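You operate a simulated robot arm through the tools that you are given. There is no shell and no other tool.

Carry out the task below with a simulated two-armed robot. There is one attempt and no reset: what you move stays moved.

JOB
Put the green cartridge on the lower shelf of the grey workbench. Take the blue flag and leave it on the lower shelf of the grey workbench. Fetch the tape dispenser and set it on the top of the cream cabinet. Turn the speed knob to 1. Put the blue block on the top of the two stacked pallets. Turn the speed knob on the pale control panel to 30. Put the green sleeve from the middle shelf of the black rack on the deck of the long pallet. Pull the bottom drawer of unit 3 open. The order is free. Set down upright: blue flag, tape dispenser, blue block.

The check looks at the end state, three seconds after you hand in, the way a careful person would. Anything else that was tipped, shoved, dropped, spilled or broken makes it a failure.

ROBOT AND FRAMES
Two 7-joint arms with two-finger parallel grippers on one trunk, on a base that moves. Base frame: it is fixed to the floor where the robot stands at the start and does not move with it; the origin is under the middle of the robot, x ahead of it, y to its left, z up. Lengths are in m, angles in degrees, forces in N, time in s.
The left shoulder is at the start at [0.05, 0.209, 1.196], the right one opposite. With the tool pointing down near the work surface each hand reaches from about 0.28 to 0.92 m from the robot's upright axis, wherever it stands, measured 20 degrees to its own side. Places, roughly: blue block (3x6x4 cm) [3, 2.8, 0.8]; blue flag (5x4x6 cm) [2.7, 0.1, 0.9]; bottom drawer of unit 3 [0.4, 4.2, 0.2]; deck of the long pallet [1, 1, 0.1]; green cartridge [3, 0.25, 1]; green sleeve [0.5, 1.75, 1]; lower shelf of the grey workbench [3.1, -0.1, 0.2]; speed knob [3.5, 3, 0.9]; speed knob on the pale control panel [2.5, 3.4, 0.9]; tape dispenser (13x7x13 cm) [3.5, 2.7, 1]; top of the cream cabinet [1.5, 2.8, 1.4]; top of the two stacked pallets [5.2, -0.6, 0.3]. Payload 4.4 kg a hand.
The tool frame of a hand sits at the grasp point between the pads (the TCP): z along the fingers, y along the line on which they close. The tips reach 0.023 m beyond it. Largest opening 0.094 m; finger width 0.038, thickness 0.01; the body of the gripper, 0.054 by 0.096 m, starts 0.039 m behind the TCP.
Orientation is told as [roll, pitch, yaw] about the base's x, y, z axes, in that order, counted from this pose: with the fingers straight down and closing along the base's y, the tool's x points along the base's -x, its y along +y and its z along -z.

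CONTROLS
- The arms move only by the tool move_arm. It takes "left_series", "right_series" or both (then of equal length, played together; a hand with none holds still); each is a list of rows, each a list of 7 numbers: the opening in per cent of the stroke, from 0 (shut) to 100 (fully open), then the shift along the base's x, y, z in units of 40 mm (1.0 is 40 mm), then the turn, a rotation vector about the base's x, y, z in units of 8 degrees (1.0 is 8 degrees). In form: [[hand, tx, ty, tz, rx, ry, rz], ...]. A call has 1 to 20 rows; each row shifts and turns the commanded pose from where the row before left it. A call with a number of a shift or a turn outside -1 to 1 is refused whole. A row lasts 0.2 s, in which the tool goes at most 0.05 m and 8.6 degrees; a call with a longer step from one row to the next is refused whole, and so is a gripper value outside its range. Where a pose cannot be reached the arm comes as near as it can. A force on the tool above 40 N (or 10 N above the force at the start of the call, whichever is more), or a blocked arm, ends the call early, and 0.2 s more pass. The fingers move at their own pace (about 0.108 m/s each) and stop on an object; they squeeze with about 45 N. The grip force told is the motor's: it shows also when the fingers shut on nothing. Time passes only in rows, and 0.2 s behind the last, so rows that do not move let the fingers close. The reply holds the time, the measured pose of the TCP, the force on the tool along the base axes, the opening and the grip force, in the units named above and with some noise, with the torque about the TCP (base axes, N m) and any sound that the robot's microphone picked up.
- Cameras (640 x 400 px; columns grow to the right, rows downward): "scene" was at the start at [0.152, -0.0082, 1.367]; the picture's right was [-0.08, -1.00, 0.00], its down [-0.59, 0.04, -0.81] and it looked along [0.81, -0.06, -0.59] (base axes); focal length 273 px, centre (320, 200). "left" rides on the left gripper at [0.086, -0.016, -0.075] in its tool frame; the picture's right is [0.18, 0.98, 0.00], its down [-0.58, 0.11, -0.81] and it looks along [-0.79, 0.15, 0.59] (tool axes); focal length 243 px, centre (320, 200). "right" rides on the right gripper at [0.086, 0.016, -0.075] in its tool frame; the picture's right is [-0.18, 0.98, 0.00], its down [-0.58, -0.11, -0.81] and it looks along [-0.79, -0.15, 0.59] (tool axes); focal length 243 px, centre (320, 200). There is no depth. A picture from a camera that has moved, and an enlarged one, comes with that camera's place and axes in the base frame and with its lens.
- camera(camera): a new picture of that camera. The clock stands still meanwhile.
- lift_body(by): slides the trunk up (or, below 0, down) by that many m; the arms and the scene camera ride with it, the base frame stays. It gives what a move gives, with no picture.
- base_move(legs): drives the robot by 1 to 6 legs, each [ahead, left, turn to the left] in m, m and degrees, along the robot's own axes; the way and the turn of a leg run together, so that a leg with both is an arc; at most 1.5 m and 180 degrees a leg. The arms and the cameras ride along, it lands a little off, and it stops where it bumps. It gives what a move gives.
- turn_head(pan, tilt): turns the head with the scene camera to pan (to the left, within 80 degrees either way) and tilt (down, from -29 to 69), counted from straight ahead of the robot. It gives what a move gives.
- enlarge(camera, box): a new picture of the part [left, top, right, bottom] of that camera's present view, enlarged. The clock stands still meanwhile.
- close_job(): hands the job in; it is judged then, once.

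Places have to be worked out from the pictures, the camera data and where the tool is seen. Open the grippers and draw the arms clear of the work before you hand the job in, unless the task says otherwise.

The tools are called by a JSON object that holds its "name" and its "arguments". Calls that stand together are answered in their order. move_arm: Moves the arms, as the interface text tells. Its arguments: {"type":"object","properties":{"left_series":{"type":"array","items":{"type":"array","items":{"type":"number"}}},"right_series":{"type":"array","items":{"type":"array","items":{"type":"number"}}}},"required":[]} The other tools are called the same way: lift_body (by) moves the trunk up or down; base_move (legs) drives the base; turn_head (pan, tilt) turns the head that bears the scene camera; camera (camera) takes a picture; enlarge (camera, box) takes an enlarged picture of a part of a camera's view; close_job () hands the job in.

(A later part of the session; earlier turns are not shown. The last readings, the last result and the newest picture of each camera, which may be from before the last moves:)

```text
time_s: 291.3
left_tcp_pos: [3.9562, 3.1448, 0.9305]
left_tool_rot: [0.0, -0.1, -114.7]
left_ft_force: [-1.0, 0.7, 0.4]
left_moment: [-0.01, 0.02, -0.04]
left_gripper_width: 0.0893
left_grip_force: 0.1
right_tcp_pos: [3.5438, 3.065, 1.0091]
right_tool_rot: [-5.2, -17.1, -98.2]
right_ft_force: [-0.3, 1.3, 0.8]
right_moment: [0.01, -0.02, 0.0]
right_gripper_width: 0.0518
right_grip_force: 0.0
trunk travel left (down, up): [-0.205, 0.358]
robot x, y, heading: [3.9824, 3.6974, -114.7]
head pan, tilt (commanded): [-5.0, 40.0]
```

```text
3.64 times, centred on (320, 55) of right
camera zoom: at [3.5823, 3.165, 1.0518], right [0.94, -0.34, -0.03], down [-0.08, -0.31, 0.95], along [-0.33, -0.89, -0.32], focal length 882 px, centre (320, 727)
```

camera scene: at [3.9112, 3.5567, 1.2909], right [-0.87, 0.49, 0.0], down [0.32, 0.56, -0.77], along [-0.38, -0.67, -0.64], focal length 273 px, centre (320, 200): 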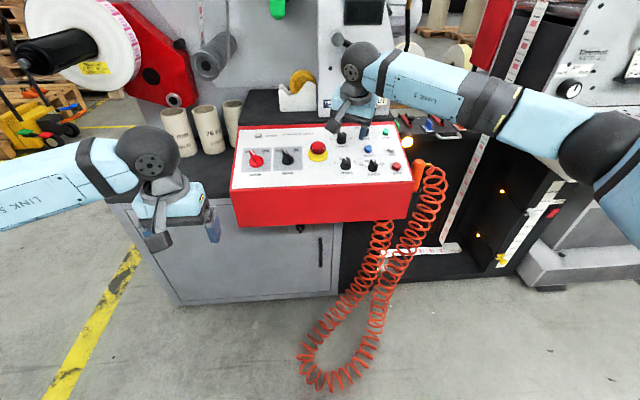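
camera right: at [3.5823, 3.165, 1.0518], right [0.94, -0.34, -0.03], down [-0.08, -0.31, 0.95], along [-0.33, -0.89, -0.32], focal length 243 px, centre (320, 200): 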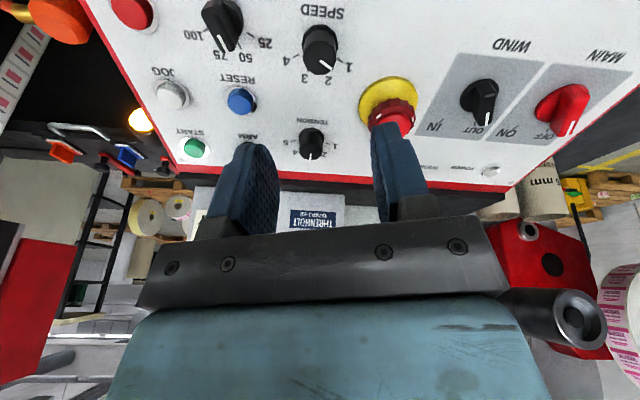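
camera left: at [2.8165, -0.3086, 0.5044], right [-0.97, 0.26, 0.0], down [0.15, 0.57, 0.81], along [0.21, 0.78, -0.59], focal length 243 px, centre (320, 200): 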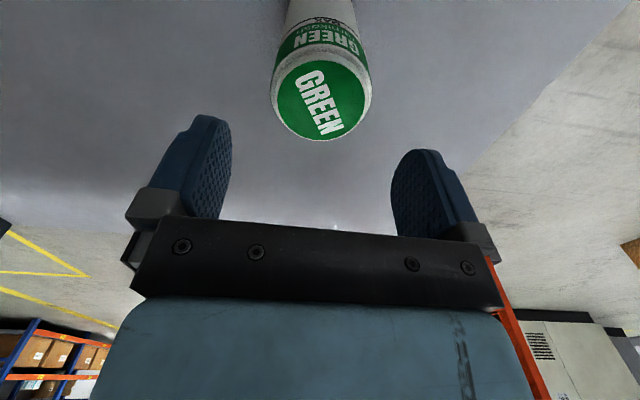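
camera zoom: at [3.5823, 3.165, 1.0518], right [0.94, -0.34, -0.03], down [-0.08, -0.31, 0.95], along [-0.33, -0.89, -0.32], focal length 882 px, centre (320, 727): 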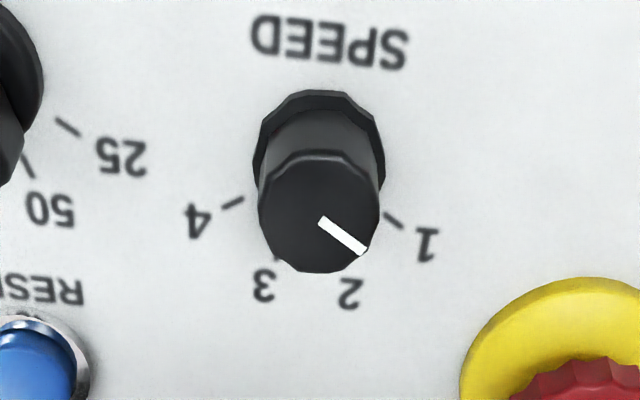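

The pointer now sits exactly on "1" (−60°). I withdraw the right hand, level it, and raise the trunk to inspect the tape dispenser from above.

{"name": "move_arm", "arguments": {"right_series": [[60, 0, 0.3, 0.6, 0, 0, 0], [60, 0, 0.88, 0.4, 0.668, -0.312, -0.65], [60, 0, 0.88, 0, 0.668, -0.312, -0.65], [60, 0, 0.88, 0, 0.668, -0.312, -0.65], [60, 0, 0.88, 0, 0, 0, 0], [60, 0, 0.88, 0, 0, 0, 0], [60, 0, 0.88, 0, 0, 0, 0], [60, 0, 0.88, 0, 0, 0, 0]]}}

{"name": "lift_body", "arguments": {"by": 0.3}}

{"name": "turn_head", "arguments": {"pan": 0, "tilt": 35}}

{"name": "camera", "arguments": {"camera": "scene"}}

{"name": "enlarge", "arguments": {"camera": "scene", "box": [260, 100, 400, 200]}}

```text
time_s: 293.1
left_tcp_pos: [3.9554, 3.1457, 0.9298]
left_tool_rot: [0.1, 0.0, -114.8]
left_ft_force: [-0.1, -0.2, 0.3]
left_moment: [0.02, -0.07, 0.0]
left_gripper_width: 0.0895
left_grip_force: 0.0
right_tcp_pos: [3.5447, 3.3232, 1.0462]
right_tool_rot: [-2.5, 0.2, -114.4]
right_ft_force: [-0.5, 1.4, 0.4]
right_moment: [0.0, -0.01, -0.02]
right_gripper_width: 0.0564
right_grip_force: 0.0
trunk travel left (down, up): [-0.205, 0.358]
robot x, y, heading: [3.984, 3.6949, -114.4]
head pan, tilt (commanded): [-5.0, 40.0]
```

```text
time_s: 296.1
left_tcp_pos: [3.9558, 3.144, 1.2292]
left_tool_rot: [-0.1, 0.0, -114.6]
left_ft_force: [-0.4, 0.3, 0.2]
left_moment: [0.01, 0.03, 0.0]
left_gripper_width: 0.0894
left_grip_force: 0.0
right_tcp_pos: [3.5437, 3.3227, 1.3452]
right_tool_rot: [-2.4, 0.1, -114.3]
right_ft_force: [-0.2, -0.4, -1.0]
right_moment: [0.01, 0.01, 0.02]
right_gripper_width: 0.0564
right_grip_force: 0.0
trunk travel left (down, up): [-0.505, 0.058]
robot x, y, heading: [3.9832, 3.693, -114.6]
head pan, tilt (commanded): [-5.0, 40.0]
```

```text
time_s: 296.8
left_tcp_pos: [3.9567, 3.1441, 1.229]
left_tool_rot: [-0.1, -0.1, -114.7]
left_ft_force: [0.1, 0.3, 0.0]
left_moment: [-0.02, -0.05, 0.0]
left_gripper_width: 0.0891
left_grip_force: 0.0
right_tcp_pos: [3.5435, 3.3232, 1.3462]
right_tool_rot: [-2.5, 0.1, -114.3]
right_ft_force: [0.1, 0.3, 1.5]
right_moment: [0.03, -0.01, 0.0]
right_gripper_width: 0.0564
right_grip_force: 0.0
trunk travel left (down, up): [-0.505, 0.058]
robot x, y, heading: [3.9844, 3.6924, -114.8]
head pan, tilt (commanded): [0.0, 35.0]
```

```text
taken
camera scene: at [3.9161, 3.5511, 1.5985], right [-0.91, 0.42, 0.0], down [0.24, 0.52, -0.82], along [-0.34, -0.74, -0.57], focal length 273 px, centre (320, 200)
```

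scene: 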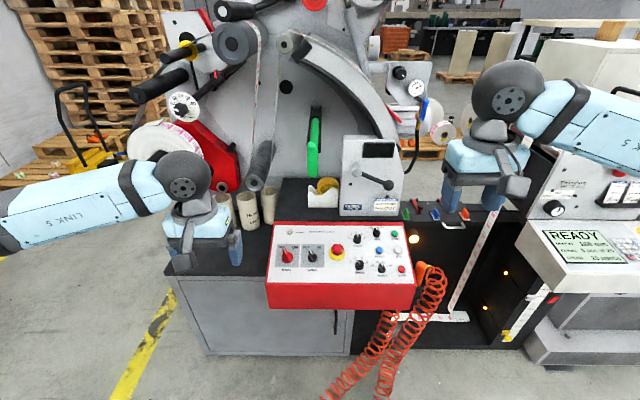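

```text
4.00 times, centred on (330, 150) of scene
camera zoom: at [3.9161, 3.5511, 1.5985], right [-0.91, 0.42, 0.0], down [0.24, 0.52, -0.82], along [-0.34, -0.74, -0.57], focal length 1093 px, centre (280, 400)
```

zoom: 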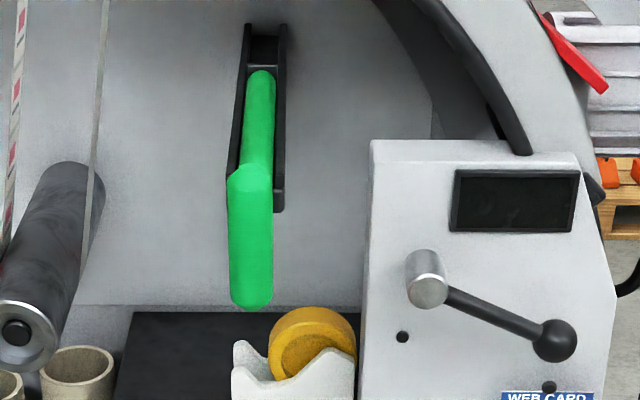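

A green handle hangs above the dispenser's rear-left. I zoom on the dispenser itself.

{"name": "enlarge", "arguments": {"camera": "scene", "box": [290, 150, 370, 220]}}

{"name": "camera", "arguments": {"camera": "right"}}

```text
5.71 times, centred on (330, 185) of scene
camera zoom: at [3.9161, 3.5511, 1.5985], right [-0.91, 0.42, 0.0], down [0.24, 0.52, -0.82], along [-0.34, -0.74, -0.57], focal length 1562 px, centre (263, 286)
```

zoom: 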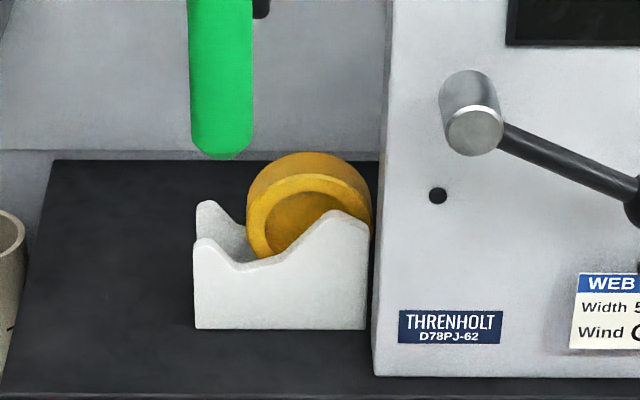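

```text
taken
camera right: at [3.5973, 3.3936, 1.419], right [0.82, -0.57, -0.04], down [-0.31, -0.5, 0.81], along [-0.48, -0.65, -0.59], focal length 243 px, centre (320, 200)
```

right: 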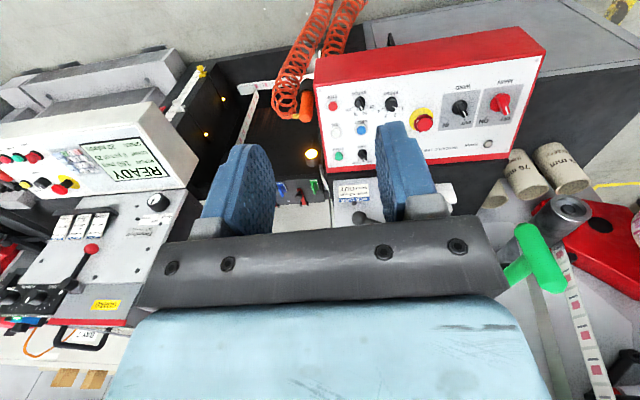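

To grasp the dispenser front-to-back from above I need the right tool yawed about −90° (camera to the left). I test in free air whether the right wrist can reach that yaw.

{"name": "move_arm", "arguments": {"right_series": [[90, 0, 0, 0, 0, 0, -1.0], [90, 0, 0, 0, 0, 0, -1.0], [90, 0, 0, 0, 0, 0, -1.0], [90, 0, 0, 0, 0, 0, -1.0], [90, 0, 0, 0, 0, 0, -1.0], [90, 0, 0, 0, 0, 0, -1.0], [90, 0, 0, 0, 0, 0, -1.0], [90, 0, 0, 0, 0, 0, -1.0], [90, 0, 0, 0, 0, 0, -1.0], [90, 0, 0, 0, 0, 0, -1.0], [90, 0, 0, 0, 0, 0, -1.0]]}}

```text
time_s: 299.1
left_tcp_pos: [3.9556, 3.1448, 1.2291]
left_tool_rot: [-0.1, 0.1, -114.8]
left_ft_force: [-0.9, -0.1, -0.2]
left_moment: [-0.02, -0.02, 0.0]
left_gripper_width: 0.0894
left_grip_force: 0.1
right_tcp_pos: [3.5438, 3.323, 1.3456]
right_tool_rot: [-2.4, 0.1, 157.5]
right_ft_force: [0.4, 0.2, -0.4]
right_moment: [0.0, -0.02, 0.01]
right_gripper_width: 0.0847
right_grip_force: 0.1
trunk travel left (down, up): [-0.505, 0.058]
robot x, y, heading: [3.9811, 3.6937, -114.5]
head pan, tilt (commanded): [0.0, 35.0]
```

The right wrist reaches −88°, so a front-to-back top grasp is possible later. Before picking things up I'll do the pale panel knob; I look to the right at that machine.

{"name": "turn_head", "arguments": {"pan": -45, "tilt": 30}}

{"name": "camera", "arguments": {"camera": "scene"}}

```text
time_s: 300.3
left_tcp_pos: [3.9556, 3.1444, 1.2295]
left_tool_rot: [-0.1, -0.1, -114.7]
left_ft_force: [-0.8, -0.4, -0.4]
left_moment: [0.01, -0.02, -0.03]
left_gripper_width: 0.0893
left_grip_force: 0.0
right_tcp_pos: [3.5443, 3.3236, 1.3456]
right_tool_rot: [-2.4, 0.2, 157.7]
right_ft_force: [-0.5, -0.1, 0.6]
right_moment: [-0.02, 0.0, 0.01]
right_gripper_width: 0.0848
right_grip_force: 0.1
trunk travel left (down, up): [-0.505, 0.058]
robot x, y, heading: [3.9815, 3.6923, -115.1]
head pan, tilt (commanded): [-45.0, 30.0]
```

```text
taken
camera scene: at [3.8681, 3.5996, 1.6063], right [-0.35, 0.94, 0.0], down [0.47, 0.17, -0.87], along [-0.81, -0.3, -0.5], focal length 273 px, centre (320, 200)
```

scene: 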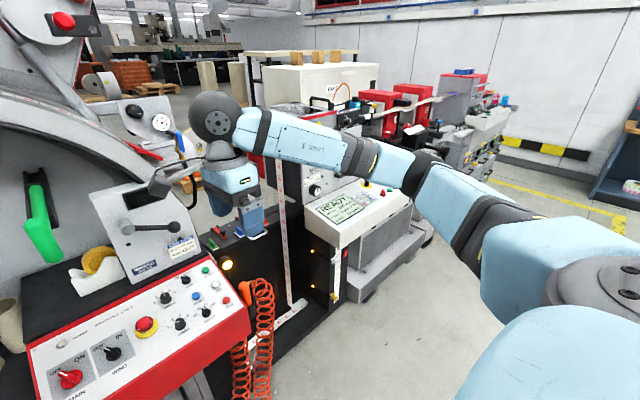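

The pale panel with the "READY" display is on the second machine. I back off 0.25 m and strafe right 1.1 m to face it.

{"name": "base_move", "arguments": {"legs": [[-0.25, 0, 0], [0, -1.1, 0]]}}

{"name": "turn_head", "arguments": {"pan": 0, "tilt": 25}}

{"name": "camera", "arguments": {"camera": "scene"}}

```text
time_s: 311.7
left_tcp_pos: [3.0504, 3.8371, 1.2283]
left_tool_rot: [0.0, 0.0, -114.9]
left_ft_force: [-0.1, 0.1, -0.5]
left_moment: [-0.02, -0.01, 0.0]
left_gripper_width: 0.0892
left_grip_force: 0.0
right_tcp_pos: [2.6396, 4.0183, 1.3464]
right_tool_rot: [-2.3, 0.1, 157.4]
right_ft_force: [0.0, -0.7, -0.3]
right_moment: [0.0, 0.04, -0.03]
right_gripper_width: 0.0848
right_grip_force: 0.1
trunk travel left (down, up): [-0.505, 0.058]
robot x, y, heading: [3.0821, 4.3909, -114.8]
head pan, tilt (commanded): [-45.0, 30.0]
```

```text
time_s: 312.8
left_tcp_pos: [3.0509, 3.8383, 1.2292]
left_tool_rot: [0.1, 0.1, -114.9]
left_ft_force: [0.6, 0.0, -0.6]
left_moment: [-0.01, 0.01, 0.02]
left_gripper_width: 0.0891
left_grip_force: 0.0
right_tcp_pos: [2.6391, 4.0199, 1.3456]
right_tool_rot: [-2.4, 0.2, 157.4]
right_ft_force: [-0.5, 0.6, -0.2]
right_moment: [0.02, -0.03, -0.02]
right_gripper_width: 0.0845
right_grip_force: 0.1
trunk travel left (down, up): [-0.505, 0.058]
robot x, y, heading: [3.079, 4.3876, -115.0]
head pan, tilt (commanded): [0.0, 25.0]
```

```text
taken
camera scene: at [3.0111, 4.2408, 1.6143], right [-0.91, 0.42, 0.0], down [0.18, 0.38, -0.91], along [-0.38, -0.82, -0.42], focal length 273 px, centre (320, 200)
```

scene: 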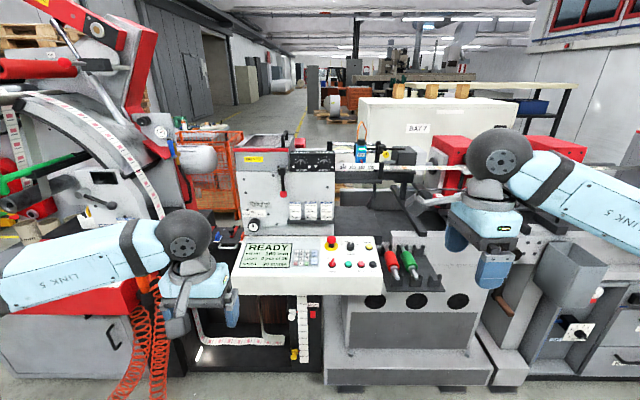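

The pale panel is right ahead. I zoom in to read its knobs and labels.

{"name": "enlarge", "arguments": {"camera": "scene", "box": [225, 220, 395, 310]}}

{"name": "enlarge", "arguments": {"camera": "scene", "box": [320, 230, 390, 280]}}

{"name": "enlarge", "arguments": {"camera": "scene", "box": [340, 70, 540, 170]}}

```text
3.76 times, centred on (310, 265) of scene
camera zoom: at [3.0111, 4.2408, 1.6143], right [-0.91, 0.42, 0.0], down [0.18, 0.38, -0.91], along [-0.38, -0.82, -0.42], focal length 1029 px, centre (358, -45)
```

zoom: 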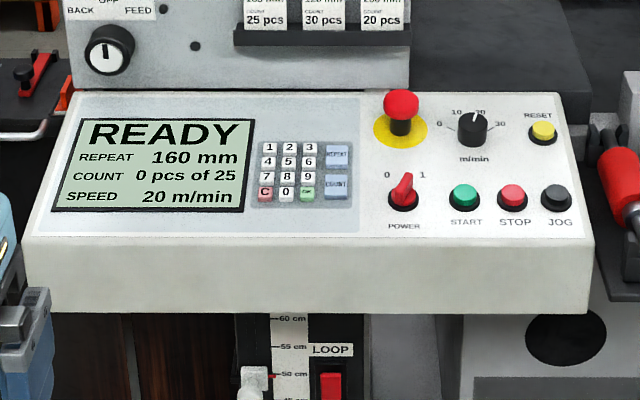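

```text
8.00 times, centred on (355, 255) of scene
camera zoom: at [3.0111, 4.2408, 1.6143], right [-0.91, 0.42, 0.0], down [0.18, 0.38, -0.91], along [-0.38, -0.82, -0.42], focal length 2187 px, centre (40, -240)
```

zoom: 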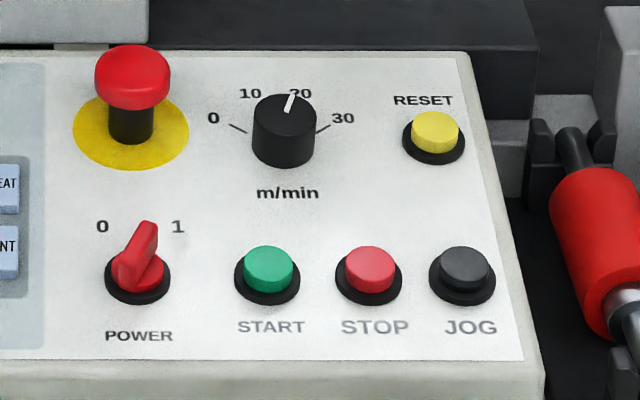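

```text
3.20 times, centred on (440, 120) of scene
camera zoom: at [3.0111, 4.2408, 1.6143], right [-0.91, 0.42, 0.0], down [0.18, 0.38, -0.91], along [-0.38, -0.82, -0.42], focal length 875 px, centre (-64, 456)
```

zoom: 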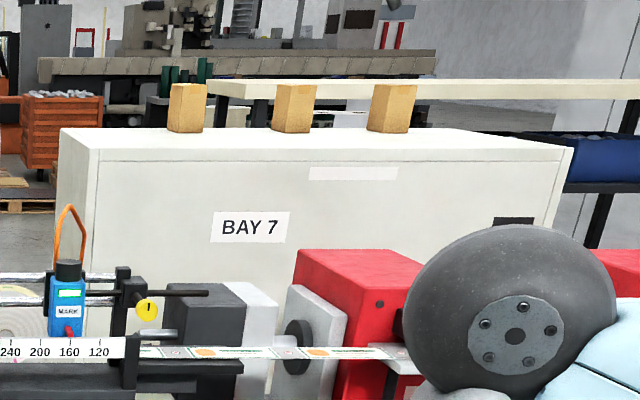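

The pale panel's m/min knob has marks 0/10/20/30 and points to 20; I need 30 (+40° clockwise). I lower the trunk 0.3 m for a second view to triangulate.

{"name": "lift_body", "arguments": {"by": -0.3}}

{"name": "enlarge", "arguments": {"camera": "scene", "box": [225, 160, 395, 250]}}

{"name": "enlarge", "arguments": {"camera": "scene", "box": [320, 165, 390, 215]}}

```text
time_s: 315.8
left_tcp_pos: [3.0509, 3.8373, 0.9294]
left_tool_rot: [-0.1, 0.1, -114.9]
left_ft_force: [0.9, 1.2, 0.5]
left_moment: [0.0, -0.04, 0.0]
left_gripper_width: 0.0895
left_grip_force: 0.0
right_tcp_pos: [2.6397, 4.0188, 1.0473]
right_tool_rot: [-2.5, 0.1, 157.4]
right_ft_force: [0.5, -0.3, -1.1]
right_moment: [0.0, -0.02, 0.01]
right_gripper_width: 0.0846
right_grip_force: 0.0
trunk travel left (down, up): [-0.205, 0.358]
robot x, y, heading: [3.0834, 4.3876, -115.1]
head pan, tilt (commanded): [0.0, 25.0]
```

```text
3.76 times, centred on (310, 205) of scene
camera zoom: at [3.0112, 4.2409, 1.3144], right [-0.91, 0.42, 0.0], down [0.18, 0.38, -0.91], along [-0.38, -0.82, -0.42], focal length 1029 px, centre (358, 181)
```

zoom: 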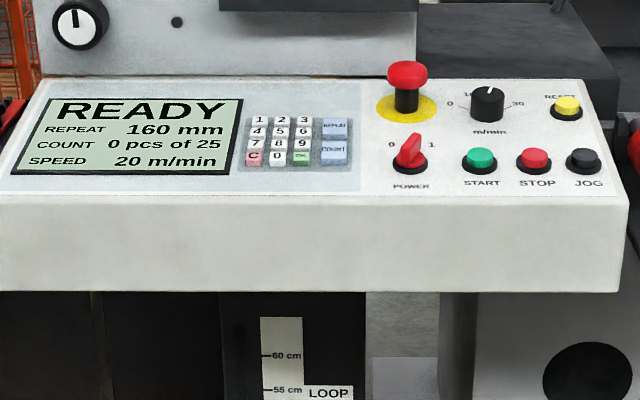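

```text
8.00 times, centred on (355, 190) of scene
camera zoom: at [3.0112, 4.2409, 1.3144], right [-0.91, 0.42, 0.0], down [0.18, 0.38, -0.91], along [-0.38, -0.82, -0.42], focal length 2187 px, centre (40, 280)
```

zoom: 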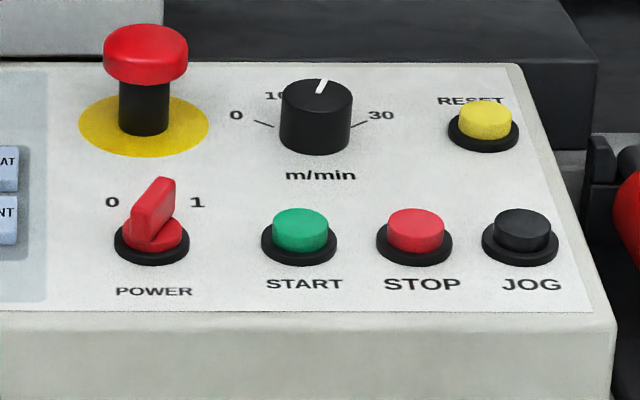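

Triangulated: pale panel slopes 8.4°, knob top at [2.487,3.422,0.962], 34 mm wide, 24 mm tall. I unwind the right tool yaw to about −30° relative, tilt it to the panel normal, then advance 0.4 m.

{"name": "move_arm", "arguments": {"right_series": [[65, 0.328, -0.153, 0.156, 0, 0, 0.9], [65, 0.328, -0.153, 0.156, 0, 0, 0.9], [65, 0.328, -0.153, 0.156, 0, 0, 0.9], [65, 0.328, -0.153, 0.156, 0, 0, 0.9], [65, 0.328, -0.153, 0.156, 0, 0, 0.9], [65, 0.328, -0.153, 0.156, 0, 0, 0.9], [65, 0.328, -0.153, 0.156, 0, 0, 0.9], [65, 0.328, -0.153, 0.156, 0, 0, 0.9], [65, 0, 0, 0, -0.595, 0.135, 0.02], [65, 0, 0, 0, -0.595, 0.135, 0.02]]}}

{"name": "base_move", "arguments": {"legs": [[0.4, 0, 0]]}}

{"name": "camera", "arguments": {"camera": "right"}}

{"name": "camera", "arguments": {"camera": "scene"}}

```text
time_s: 318.0
left_tcp_pos: [3.0501, 3.8369, 0.9304]
left_tool_rot: [0.0, 0.0, -114.9]
left_ft_force: [0.7, -0.8, -0.5]
left_moment: [0.0, -0.03, 0.01]
left_gripper_width: 0.0894
left_grip_force: 0.1
right_tcp_pos: [2.7448, 3.9694, 1.0954]
right_tool_rot: [4.2, -7.2, -145.1]
right_ft_force: [-0.3, -0.9, 0.5]
right_moment: [0.01, -0.01, 0.0]
right_gripper_width: 0.061
right_grip_force: 0.0
trunk travel left (down, up): [-0.205, 0.358]
robot x, y, heading: [3.081, 4.3886, -115.0]
head pan, tilt (commanded): [0.0, 25.0]
```

```text
time_s: 320.5
left_tcp_pos: [2.8803, 3.4719, 0.9294]
left_tool_rot: [0.0, -0.1, -114.8]
left_ft_force: [0.2, 0.1, -0.4]
left_moment: [0.05, -0.03, -0.01]
left_gripper_width: 0.0891
left_grip_force: 0.1
right_tcp_pos: [2.5753, 3.6048, 1.0962]
right_tool_rot: [4.1, -7.0, -145.1]
right_ft_force: [-0.3, 0.2, 0.1]
right_moment: [-0.03, -0.03, 0.01]
right_gripper_width: 0.0611
right_grip_force: 0.1
trunk travel left (down, up): [-0.205, 0.358]
robot x, y, heading: [2.9129, 4.019, -115.1]
head pan, tilt (commanded): [0.0, 25.0]
```

```text
taken
camera right: at [2.6592, 3.6499, 1.159], right [0.42, -0.9, 0.09], down [-0.49, -0.14, 0.86], along [-0.77, -0.41, -0.5], focal length 243 px, centre (320, 200)
```

right: 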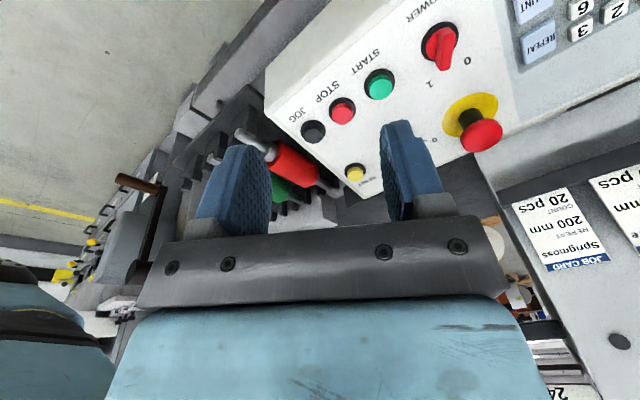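

```text
taken
camera scene: at [2.8414, 3.8755, 1.3142], right [-0.91, 0.42, 0.0], down [0.18, 0.38, -0.91], along [-0.38, -0.82, -0.42], focal length 273 px, centre (320, 200)
```

scene: 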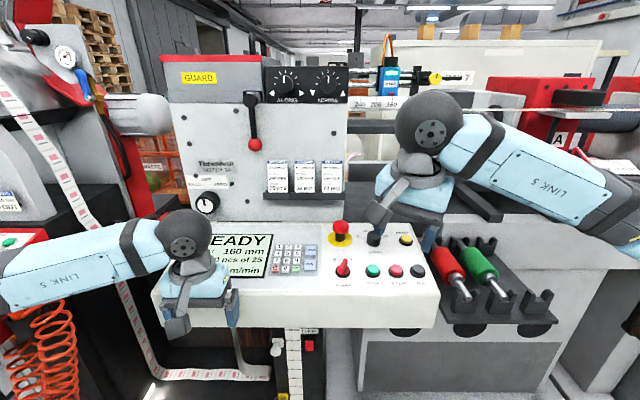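

I move the right hand to 10 cm above the knob along the panel normal, and pull the left hand back 10 cm from the panel front.

{"name": "move_arm", "arguments": {"right_series": [[65, -0.41, -0.848, -0.177, 0, 0, 0], [65, -0.41, -0.848, -0.177, 0, 0, 0], [65, -0.41, -0.848, -0.177, 0, 0, 0], [65, -0.41, -0.848, -0.177, 0, 0, 0], [65, -0.41, -0.848, -0.177, 0, 0, 0]], "left_series": [[90, 0.21, 0.453, 0, 0, 0, 0], [90, 0.21, 0.453, 0, 0, 0, 0], [90, 0.21, 0.453, 0, 0, 0, 0], [90, 0.21, 0.453, 0, 0, 0, 0], [90, 0.21, 0.453, 0, 0, 0, 0]]}}

{"name": "camera", "arguments": {"camera": "right"}}

```text
time_s: 321.7
left_tcp_pos: [2.9237, 3.5636, 0.929]
left_tool_rot: [0.0, 0.1, -114.9]
left_ft_force: [0.0, 0.1, 0.3]
left_moment: [-0.01, -0.01, -0.01]
left_gripper_width: 0.0846
left_grip_force: 0.1
right_tcp_pos: [2.4925, 3.4348, 1.0601]
right_tool_rot: [4.0, -7.0, -144.9]
right_ft_force: [0.0, 0.2, 0.8]
right_moment: [0.03, 0.0, 0.0]
right_gripper_width: 0.0609
right_grip_force: 0.0
trunk travel left (down, up): [-0.205, 0.358]
robot x, y, heading: [2.9136, 4.0235, -114.9]
head pan, tilt (commanded): [0.0, 25.0]
```

```text
taken
camera right: at [2.5768, 3.4803, 1.1235], right [0.42, -0.9, 0.09], down [-0.49, -0.14, 0.86], along [-0.77, -0.41, -0.5], focal length 243 px, centre (320, 200)
```

right: 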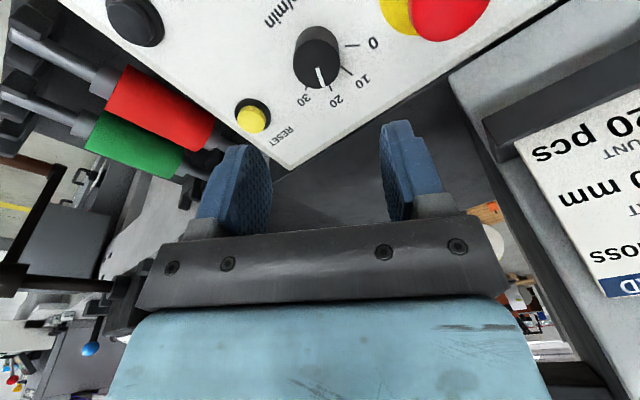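

The knob is in view with all marks visible. I zoom to locate its center and read the pointer.

{"name": "enlarge", "arguments": {"camera": "right", "box": [260, 0, 400, 120]}}

```text
3.33 times, centred on (330, 60) of right
camera zoom: at [2.5768, 3.4803, 1.1235], right [0.42, -0.9, 0.09], down [-0.49, -0.14, 0.86], along [-0.77, -0.41, -0.5], focal length 809 px, centre (287, 667)
```

zoom: 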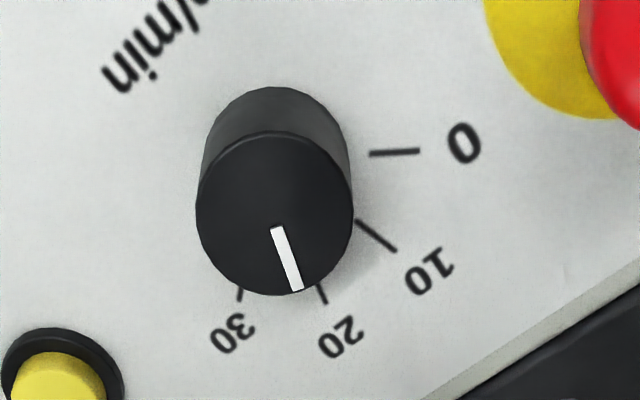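

The pointer is near 20 (slightly past); about 36° clockwise will reach 30. I descend 5 cm with a 7 mm correction and re-measure.

{"name": "move_arm", "arguments": {"right_series": [[65, 0.036, -0.02, -0.62, 0, 0, 0], [65, 0.036, -0.02, -0.62, 0, 0, 0]]}}

{"name": "enlarge", "arguments": {"camera": "right", "box": [240, 20, 420, 180]}}

```text
time_s: 322.3
left_tcp_pos: [2.9222, 3.5639, 0.9296]
left_tool_rot: [0.0, 0.0, -114.9]
left_ft_force: [-0.5, -0.9, 0.3]
left_moment: [-0.02, 0.0, 0.01]
left_gripper_width: 0.0846
left_grip_force: 0.0
right_tcp_pos: [2.4959, 3.4345, 1.0114]
right_tool_rot: [4.1, -7.0, -145.1]
right_ft_force: [0.0, -0.3, -0.4]
right_moment: [0.04, 0.01, -0.03]
right_gripper_width: 0.0609
right_grip_force: 0.0
trunk travel left (down, up): [-0.205, 0.358]
robot x, y, heading: [2.9156, 4.0193, -115.1]
head pan, tilt (commanded): [0.0, 25.0]
```

```text
2.50 times, centred on (330, 100) of right
camera zoom: at [2.5794, 3.4792, 1.0745], right [0.42, -0.9, 0.09], down [-0.49, -0.14, 0.86], along [-0.76, -0.41, -0.5], focal length 606 px, centre (295, 450)
```

zoom: 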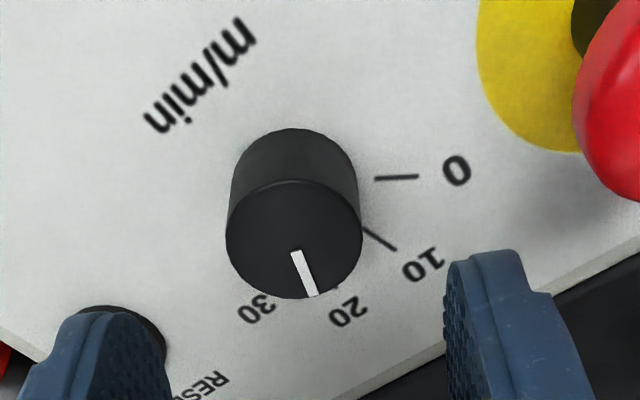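

Aligned within ~1 mm: knob top ≈[2.493,3.427,0.959]. I narrow the opening slightly and descend so the tips are ~15 mm below the knob's top.

{"name": "move_arm", "arguments": {"right_series": [[55, 0, 0, 0, 0, 0, 0], [55, -0.035, -0.074, -0.555, 0, 0, 0], [55, -0.035, -0.074, -0.555, 0, 0, 0]]}}

{"name": "camera", "arguments": {"camera": "right"}}

```text
time_s: 323.1
left_tcp_pos: [2.9221, 3.5633, 0.9298]
left_tool_rot: [0.0, 0.0, -114.9]
left_ft_force: [-0.2, 0.2, 1.3]
left_moment: [0.02, 0.0, -0.01]
left_gripper_width: 0.0843
left_grip_force: 0.0
right_tcp_pos: [2.4927, 3.4279, 0.9667]
right_tool_rot: [4.1, -7.1, -145.1]
right_ft_force: [-0.4, -0.1, 0.3]
right_moment: [-0.03, 0.01, -0.01]
right_gripper_width: 0.0516
right_grip_force: 0.1
trunk travel left (down, up): [-0.205, 0.358]
robot x, y, heading: [2.9118, 4.024, -115.0]
head pan, tilt (commanded): [0.0, 25.0]
```

```text
taken
camera right: at [2.5776, 3.4735, 1.0297], right [0.42, -0.9, 0.09], down [-0.49, -0.14, 0.86], along [-0.77, -0.41, -0.5], focal length 243 px, centre (320, 200)
```

right: 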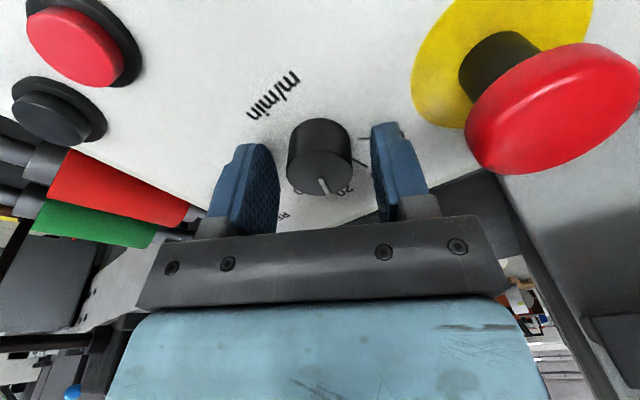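

Centered. I close on the knob and rotate −36° (clockwise) about the panel normal.

{"name": "move_arm", "arguments": {"right_series": [[35, 0, 0, 0, 0, 0, 0], [20, 0, 0, 0, 0, 0, 0], [20, 0, 0, 0, 0, 0, 0], [20, 0, 0, 0, 0, 0, 0]]}}

{"name": "move_arm", "arguments": {"right_series": [[20, 0, 0, 0, -0.0542, -0.1162, -0.8908], [20, 0, 0, 0, -0.0542, -0.1162, -0.8908], [20, 0, 0, 0, -0.0542, -0.1162, -0.8908], [20, 0, 0, 0, -0.0542, -0.1162, -0.8908], [20, 0, 0, 0, -0.0542, -0.1162, -0.8908], [20, 0, 0, 0, 0, 0, 0]]}}

{"name": "camera", "arguments": {"camera": "right"}}

```text
time_s: 324.1
left_tcp_pos: [2.9223, 3.5632, 0.9299]
left_tool_rot: [0.2, 0.0, -114.9]
left_ft_force: [-0.9, -0.2, -0.5]
left_moment: [0.04, 0.0, -0.02]
left_gripper_width: 0.0844
left_grip_force: 0.0
right_tcp_pos: [2.4939, 3.4279, 0.9676]
right_tool_rot: [4.1, -7.0, -145.1]
right_ft_force: [0.2, 5.6, -3.5]
right_moment: [-0.52, 0.0, 0.06]
right_gripper_width: 0.0329
right_grip_force: 44.4
trunk travel left (down, up): [-0.205, 0.358]
robot x, y, heading: [2.911, 4.0242, -114.6]
head pan, tilt (commanded): [0.0, 25.0]
```

```text
time_s: 325.5
left_tcp_pos: [2.9217, 3.5642, 0.9299]
left_tool_rot: [0.1, 0.0, -114.9]
left_ft_force: [0.3, -0.7, 0.1]
left_moment: [0.0, -0.01, 0.02]
left_gripper_width: 0.0844
left_grip_force: 0.1
right_tcp_pos: [2.4931, 3.4287, 0.9663]
right_tool_rot: [7.6, -3.2, 178.8]
right_ft_force: [1.9, 7.4, -1.4]
right_moment: [-0.56, -1.16, 0.17]
right_gripper_width: 0.0328
right_grip_force: 45.3
trunk travel left (down, up): [-0.205, 0.358]
robot x, y, heading: [2.9096, 4.0243, -114.9]
head pan, tilt (commanded): [0.0, 25.0]
```

```text
taken
camera right: at [2.5839, 3.4201, 1.0367], right [-0.2, -0.97, 0.14], down [-0.53, 0.22, 0.82], along [-0.82, 0.09, -0.56], focal length 243 px, centre (320, 200)
```

right: 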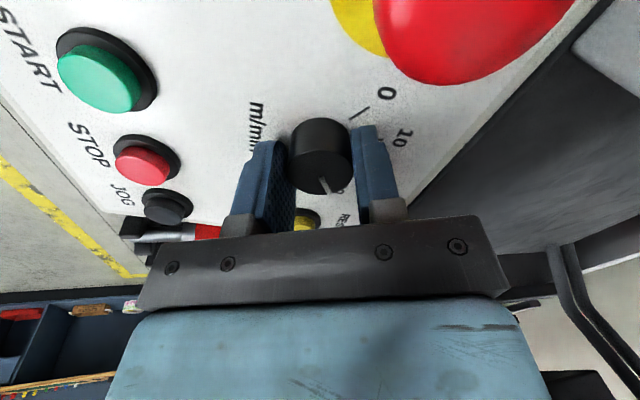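

The knob turned with the tool. I open and retreat along the normal to read the pointer.

{"name": "move_arm", "arguments": {"right_series": [[40, 0, 0, 0, 0, 0, 0], [55, 0, 0, 0, 0, 0, 0], [55, 0.06, 0.13, 0.9, 0, 0, 0], [55, 0.06, 0.13, 0.9, 0, 0, 0], [55, 0.06, 0.13, 0.9, 0, 0, 0]]}}

{"name": "camera", "arguments": {"camera": "right"}}

{"name": "enlarge", "arguments": {"camera": "right", "box": [250, 0, 400, 120]}}

```text
time_s: 326.7
left_tcp_pos: [2.923, 3.5627, 0.9299]
left_tool_rot: [0.0, 0.1, -114.8]
left_ft_force: [-0.1, 0.2, 0.4]
left_moment: [0.0, 0.0, -0.01]
left_gripper_width: 0.0846
left_grip_force: 0.1
right_tcp_pos: [2.4997, 3.4442, 1.0758]
right_tool_rot: [7.7, -3.4, 179.0]
right_ft_force: [0.0, 0.1, 0.0]
right_moment: [-0.02, 0.02, -0.01]
right_gripper_width: 0.0519
right_grip_force: 0.1
trunk travel left (down, up): [-0.205, 0.358]
robot x, y, heading: [2.9131, 4.0227, -114.7]
head pan, tilt (commanded): [0.0, 25.0]
```

```text
taken
camera right: at [2.5916, 3.4358, 1.1456], right [-0.19, -0.97, 0.14], down [-0.53, 0.22, 0.82], along [-0.82, 0.08, -0.56], focal length 243 px, centre (320, 200)
```

right: 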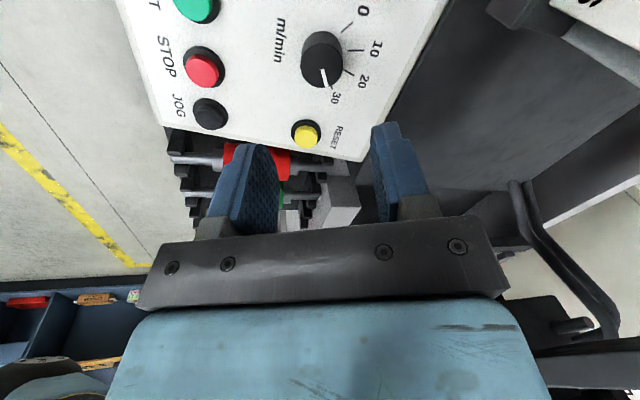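

```text
3.33 times, centred on (325, 60) of right
camera zoom: at [2.5916, 3.4358, 1.1456], right [-0.19, -0.97, 0.14], down [-0.53, 0.22, 0.82], along [-0.82, 0.08, -0.56], focal length 809 px, centre (303, 667)
```

zoom: 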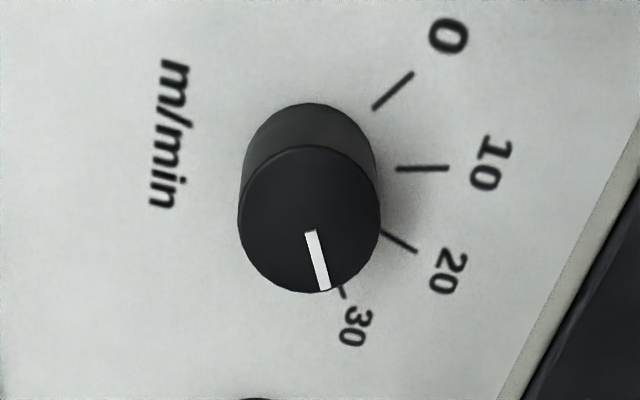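

Back-projecting the pointer onto the knob's top plane gives +60°, i.e. exactly "30" (and −60.8° = "1" on the first). I withdraw the right hand and look toward the right for unit 3.

{"name": "move_arm", "arguments": {"right_series": [[60, 0.1, 0.2, 0.6, 0, 0, 0], [60, 0.3, 0.8, 0.3, 0, 0, 0.9], [60, 0.3, 0.8, 0, 0, 0, 0.9], [60, 0.3, 0.8, 0, 0, 0, 0.9], [60, 0.3, 0.8, 0, 0, 0, 0.9], [60, 0, 0.6, 0, 0, 0, 0.9], [60, 0, 0.6, 0, 0, 0, 0.9], [60, 0, 0, 0, 0.45, -0.2, 0.9], [60, 0, 0, 0, 0.45, -0.2, 0.9]]}}

{"name": "base_move", "arguments": {"legs": [[-0.35, 0, 0]]}}

{"name": "turn_head", "arguments": {"pan": -60, "tilt": 20}}

{"name": "camera", "arguments": {"camera": "scene"}}

```text
time_s: 328.7
left_tcp_pos: [2.9232, 3.5627, 0.9279]
left_tool_rot: [0.0, -0.1, -114.9]
left_ft_force: [0.5, 0.4, 0.0]
left_moment: [0.02, -0.04, 0.0]
left_gripper_width: 0.0847
left_grip_force: 0.1
right_tcp_pos: [2.5529, 3.6262, 1.1116]
right_tool_rot: [5.3, 4.3, -123.3]
right_ft_force: [-1.1, 0.3, -0.6]
right_moment: [0.0, 0.0, -0.03]
right_gripper_width: 0.0562
right_grip_force: 0.0
trunk travel left (down, up): [-0.205, 0.358]
robot x, y, heading: [2.9139, 4.0232, -115.0]
head pan, tilt (commanded): [0.0, 25.0]
```

```text
time_s: 331.0
left_tcp_pos: [3.0698, 3.8802, 0.9297]
left_tool_rot: [0.1, 0.0, -115.1]
left_ft_force: [-0.1, -0.5, 0.8]
left_moment: [0.01, -0.04, -0.02]
left_gripper_width: 0.0845
left_grip_force: 0.0
right_tcp_pos: [2.6994, 3.9446, 1.1109]
right_tool_rot: [5.3, 4.3, -123.5]
right_ft_force: [0.1, 0.6, -0.2]
right_moment: [-0.05, -0.02, -0.01]
right_gripper_width: 0.0566
right_grip_force: 0.1
trunk travel left (down, up): [-0.205, 0.358]
robot x, y, heading: [3.0625, 4.3401, -115.2]
head pan, tilt (commanded): [0.0, 25.0]
```

```text
time_s: 332.3
left_tcp_pos: [3.0697, 3.8799, 0.9296]
left_tool_rot: [0.0, -0.1, -115.0]
left_ft_force: [0.0, -0.8, -0.3]
left_moment: [0.02, 0.0, -0.01]
left_gripper_width: 0.0846
left_grip_force: 0.1
right_tcp_pos: [2.6988, 3.9434, 1.1099]
right_tool_rot: [5.2, 4.2, -123.4]
right_ft_force: [-0.4, 0.0, 0.1]
right_moment: [-0.01, 0.02, 0.0]
right_gripper_width: 0.0564
right_grip_force: 0.0
trunk travel left (down, up): [-0.205, 0.358]
robot x, y, heading: [3.0568, 4.3391, -115.0]
head pan, tilt (commanded): [-60.0, 20.0]
```

```text
taken
camera scene: at [2.935, 4.268, 1.3224], right [-0.09, 1.0, 0.0], down [0.34, 0.03, -0.94], along [-0.94, -0.08, -0.34], focal length 273 px, centre (320, 200)
```

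scene: 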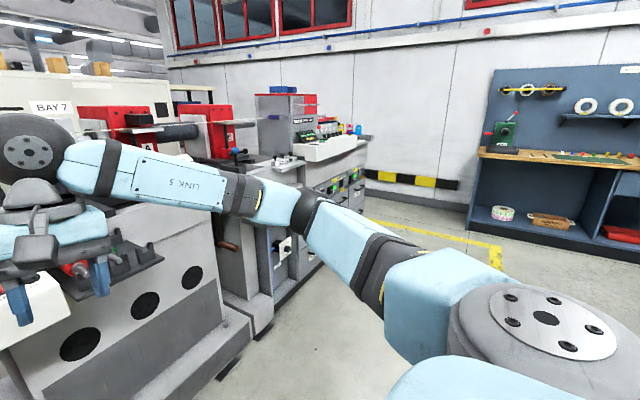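

Further units stand along the line to the right. I level the right hand and strafe 1.2 m right along the aisle.

{"name": "move_arm", "arguments": {"right_series": [[80, 0, 0, 0, -0.04, 0.42, 0.5], [80, 0, 0, 0, -0.04, 0.42, 0.5]]}}

{"name": "base_move", "arguments": {"legs": [[0, -1.2, 0]]}}

{"name": "turn_head", "arguments": {"pan": -40, "tilt": 25}}

{"name": "camera", "arguments": {"camera": "scene"}}

```text
time_s: 332.9
left_tcp_pos: [3.0689, 3.8796, 0.9295]
left_tool_rot: [0.0, 0.0, -115.0]
left_ft_force: [0.7, 0.4, -0.3]
left_moment: [-0.02, -0.02, 0.0]
left_gripper_width: 0.0847
left_grip_force: 0.0
right_tcp_pos: [2.6989, 3.9441, 1.1102]
right_tool_rot: [-0.2, 0.4, -115.8]
right_ft_force: [-0.4, 0.2, 0.7]
right_moment: [0.0, -0.01, -0.03]
right_gripper_width: 0.0751
right_grip_force: 0.0
trunk travel left (down, up): [-0.205, 0.358]
robot x, y, heading: [3.0599, 4.3393, -114.8]
head pan, tilt (commanded): [-60.0, 20.0]
```

```text
time_s: 343.7
left_tcp_pos: [1.9796, 4.3876, 0.9297]
left_tool_rot: [0.0, 0.0, -114.9]
left_ft_force: [-0.1, -0.5, -1.0]
left_moment: [0.0, 0.02, -0.02]
left_gripper_width: 0.0845
left_grip_force: 0.1
right_tcp_pos: [1.6097, 4.4526, 1.1108]
right_tool_rot: [-0.3, 0.5, -115.8]
right_ft_force: [0.0, 0.8, -1.0]
right_moment: [0.01, 0.01, 0.02]
right_gripper_width: 0.0751
right_grip_force: 0.0
trunk travel left (down, up): [-0.205, 0.358]
robot x, y, heading: [1.9685, 4.8475, -115.0]
head pan, tilt (commanded): [-60.0, 20.0]
```

```text
time_s: 344.5
left_tcp_pos: [1.9797, 4.3891, 0.9299]
left_tool_rot: [0.0, 0.0, -115.0]
left_ft_force: [-0.9, -0.7, 0.7]
left_moment: [-0.03, 0.02, -0.04]
left_gripper_width: 0.0846
left_grip_force: 0.1
right_tcp_pos: [1.6093, 4.4539, 1.1105]
right_tool_rot: [-0.3, 0.4, -115.8]
right_ft_force: [0.2, 0.0, -0.5]
right_moment: [-0.01, -0.01, 0.01]
right_gripper_width: 0.0754
right_grip_force: 0.0
trunk travel left (down, up): [-0.205, 0.358]
robot x, y, heading: [1.9686, 4.8462, -115.2]
head pan, tilt (commanded): [-40.0, 25.0]
```

```text
taken
camera scene: at [1.8546, 4.7461, 1.3143], right [-0.42, 0.91, 0.0], down [0.38, 0.18, -0.91], along [-0.82, -0.38, -0.42], focal length 273 px, centre (320, 200)
```

scene: 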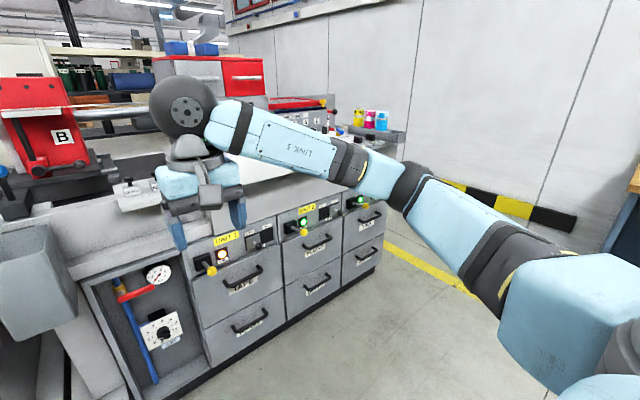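

I see numbered drawer units. I zoom in to read the labels.

{"name": "enlarge", "arguments": {"camera": "scene", "box": [170, 180, 400, 350]}}

```text
2.35 times, centred on (285, 265) of scene
camera zoom: at [1.8546, 4.7461, 1.3143], right [-0.42, 0.91, 0.0], down [0.38, 0.18, -0.91], along [-0.82, -0.38, -0.42], focal length 643 px, centre (402, 47)
```

zoom: 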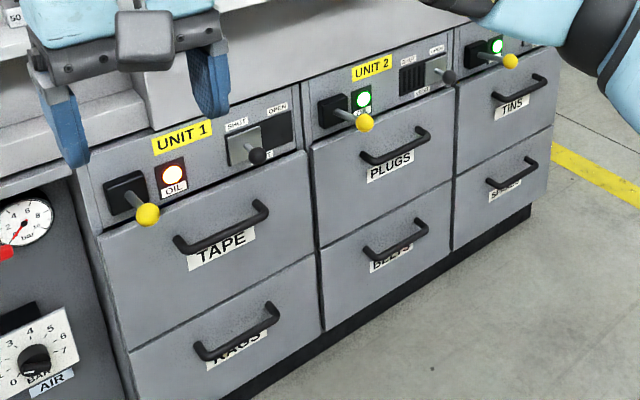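

Unit 3 is the third one (TINS / bottom drawer). I strafe 1.15 m further right to stand in front of it and look.

{"name": "base_move", "arguments": {"legs": [[0, -1.1, 0]]}}

{"name": "turn_head", "arguments": {"pan": 0, "tilt": 40}}

{"name": "camera", "arguments": {"camera": "scene"}}

```text
time_s: 354.5
left_tcp_pos: [0.9772, 4.8582, 0.9285]
left_tool_rot: [0.0, 0.0, -115.1]
left_ft_force: [-0.2, 0.4, -0.5]
left_moment: [0.02, 0.03, 0.0]
left_gripper_width: 0.0848
left_grip_force: 0.0
right_tcp_pos: [0.6067, 4.9228, 1.1094]
right_tool_rot: [-0.3, 0.4, -115.8]
right_ft_force: [1.1, -0.4, 0.4]
right_moment: [0.03, 0.01, 0.02]
right_gripper_width: 0.0752
right_grip_force: 0.1
trunk travel left (down, up): [-0.205, 0.358]
robot x, y, heading: [0.9633, 5.3171, -115.2]
head pan, tilt (commanded): [-40.0, 25.0]
```

```text
time_s: 355.6
left_tcp_pos: [0.978, 4.8563, 0.9287]
left_tool_rot: [0.1, 0.0, -115.1]
left_ft_force: [0.4, -0.5, 0.0]
left_moment: [-0.01, 0.01, 0.03]
left_gripper_width: 0.0845
left_grip_force: 0.2
right_tcp_pos: [0.6062, 4.9217, 1.1098]
right_tool_rot: [-0.3, 0.5, -115.9]
right_ft_force: [-0.1, 0.2, -0.5]
right_moment: [0.0, -0.02, 0.02]
right_gripper_width: 0.0753
right_grip_force: 0.1
trunk travel left (down, up): [-0.205, 0.358]
robot x, y, heading: [0.9638, 5.3135, -115.6]
head pan, tilt (commanded): [0.0, 40.0]
```

```text
taken
camera scene: at [0.9, 5.1771, 1.291], right [-0.91, 0.42, 0.0], down [0.27, 0.58, -0.77], along [-0.33, -0.69, -0.64], focal length 273 px, centre (320, 200)
```

scene: 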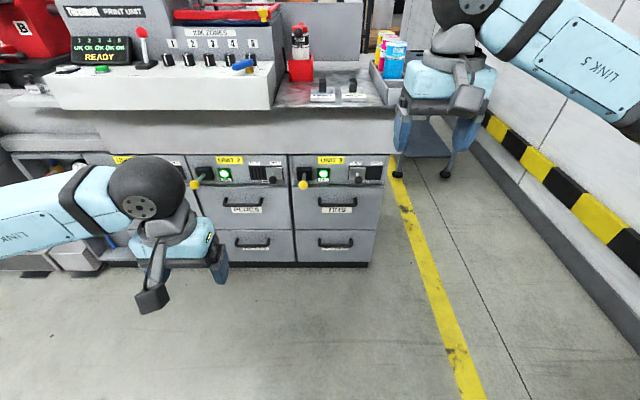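

UNIT 3 is straight ahead; its bottom drawer handle is at px (335,243). I zoom in, and take a second view with the trunk raised to triangulate.

{"name": "enlarge", "arguments": {"camera": "scene", "box": [280, 150, 400, 280]}}

{"name": "lift_body", "arguments": {"by": 0.3}}

{"name": "enlarge", "arguments": {"camera": "scene", "box": [280, 200, 400, 330]}}

```text
3.08 times, centred on (340, 215) of scene
camera zoom: at [0.9, 5.1771, 1.291], right [-0.91, 0.42, 0.0], down [0.27, 0.58, -0.77], along [-0.33, -0.69, -0.64], focal length 841 px, centre (258, 154)
```

zoom: 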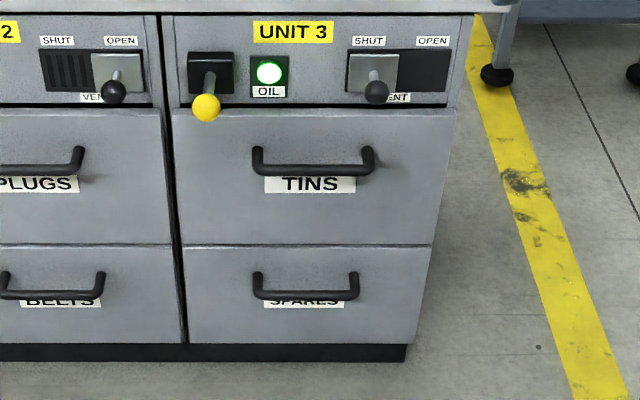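

```text
time_s: 358.6
left_tcp_pos: [0.9774, 4.8573, 1.2294]
left_tool_rot: [0.1, -0.1, -115.1]
left_ft_force: [-0.7, 1.1, -0.6]
left_moment: [-0.02, -0.01, 0.04]
left_gripper_width: 0.0848
left_grip_force: 0.0
right_tcp_pos: [0.6073, 4.9237, 1.4106]
right_tool_rot: [-0.3, 0.4, -115.7]
right_ft_force: [-0.5, 0.2, -0.7]
right_moment: [0.01, 0.0, 0.0]
right_gripper_width: 0.0753
right_grip_force: 0.0
trunk travel left (down, up): [-0.505, 0.058]
robot x, y, heading: [0.9666, 5.3169, -115.2]
head pan, tilt (commanded): [0.0, 40.0]
```

```text
3.08 times, centred on (340, 265) of scene
camera zoom: at [0.9, 5.177, 1.5909], right [-0.91, 0.42, 0.0], down [0.27, 0.58, -0.77], along [-0.33, -0.69, -0.64], focal length 841 px, centre (258, 0)
```

zoom: 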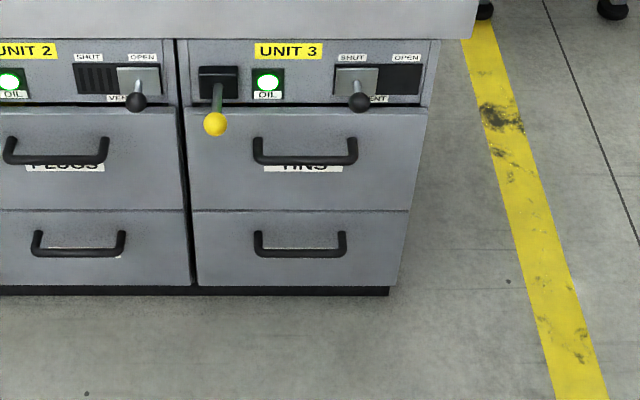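

The bottom handle bar is at about [0.464,4.430], z≈0.28, 15 cm wide, ~4 cm off the face. I'll grip it with the right tool pitched 45° forward-down with fingers closing in the vertical plane; first I yaw the right tool −90° and pull the left hand up and back.

{"name": "move_arm", "arguments": {"right_series": [[70, 0, 0, 0, 0, 0, -0.9375], [70, 0, 0, 0, 0, 0, -0.9375], [70, 0, 0, 0, 0, 0, -0.9375], [70, 0, 0, 0, 0, 0, -0.9375], [70, 0, 0, 0, 0, 0, -0.9375], [70, 0, 0, 0, 0, 0, -0.9375], [70, 0, 0, 0, 0, 0, -0.9375], [70, 0, 0, 0, 0, 0, -0.9375], [70, 0, 0, 0, 0, 0, -0.9375], [70, 0, 0, 0, 0, 0, -0.9375], [70, 0, 0, 0, 0, 0, -0.9375], [70, 0, 0, 0, 0, 0, -0.9375]], "left_series": [[90, 0.07, 0.15, 0.5, 0, 0, 0], [90, 0.07, 0.15, 0.5, 0, 0, 0], [90, 0.07, 0.15, 0.5, 0, 0, 0], [90, 0.07, 0.15, 0.5, 0, 0, 0], [90, 0.07, 0.15, 0.5, 0, 0, 0], [90, 0.07, 0.15, 0.5, 0, 0, 0], [90, 0.07, 0.15, 0.5, 0, 0, 0], [90, 0.07, 0.15, 0.5, 0, 0, 0], [90, 0.07, 0.15, 0.5, 0, 0, 0], [90, 0.07, 0.15, 0.5, 0, 0, 0], [90, 0, 0, 0.5, 0, 0, 0], [90, 0, 0, 0.5, 0, 0, 0]]}}

{"name": "lift_body", "arguments": {"by": -0.5}}

```text
time_s: 361.2
left_tcp_pos: [1.0051, 4.9178, 1.4699]
left_tool_rot: [0.1, 0.0, -115.0]
left_ft_force: [0.5, 0.8, -0.5]
left_moment: [0.0, 0.0, 0.05]
left_gripper_width: 0.0846
left_grip_force: 0.1
right_tcp_pos: [0.6066, 4.9238, 1.4101]
right_tool_rot: [-0.2, 0.4, 154.0]
right_ft_force: [-0.3, 0.2, -1.5]
right_moment: [0.0, 0.0, 0.03]
right_gripper_width: 0.066
right_grip_force: 0.0
trunk travel left (down, up): [-0.505, 0.058]
robot x, y, heading: [0.9664, 5.3182, -114.9]
head pan, tilt (commanded): [0.0, 40.0]
```

```text
refused: -0.5 is not a number from -0.4 to 0.4
```

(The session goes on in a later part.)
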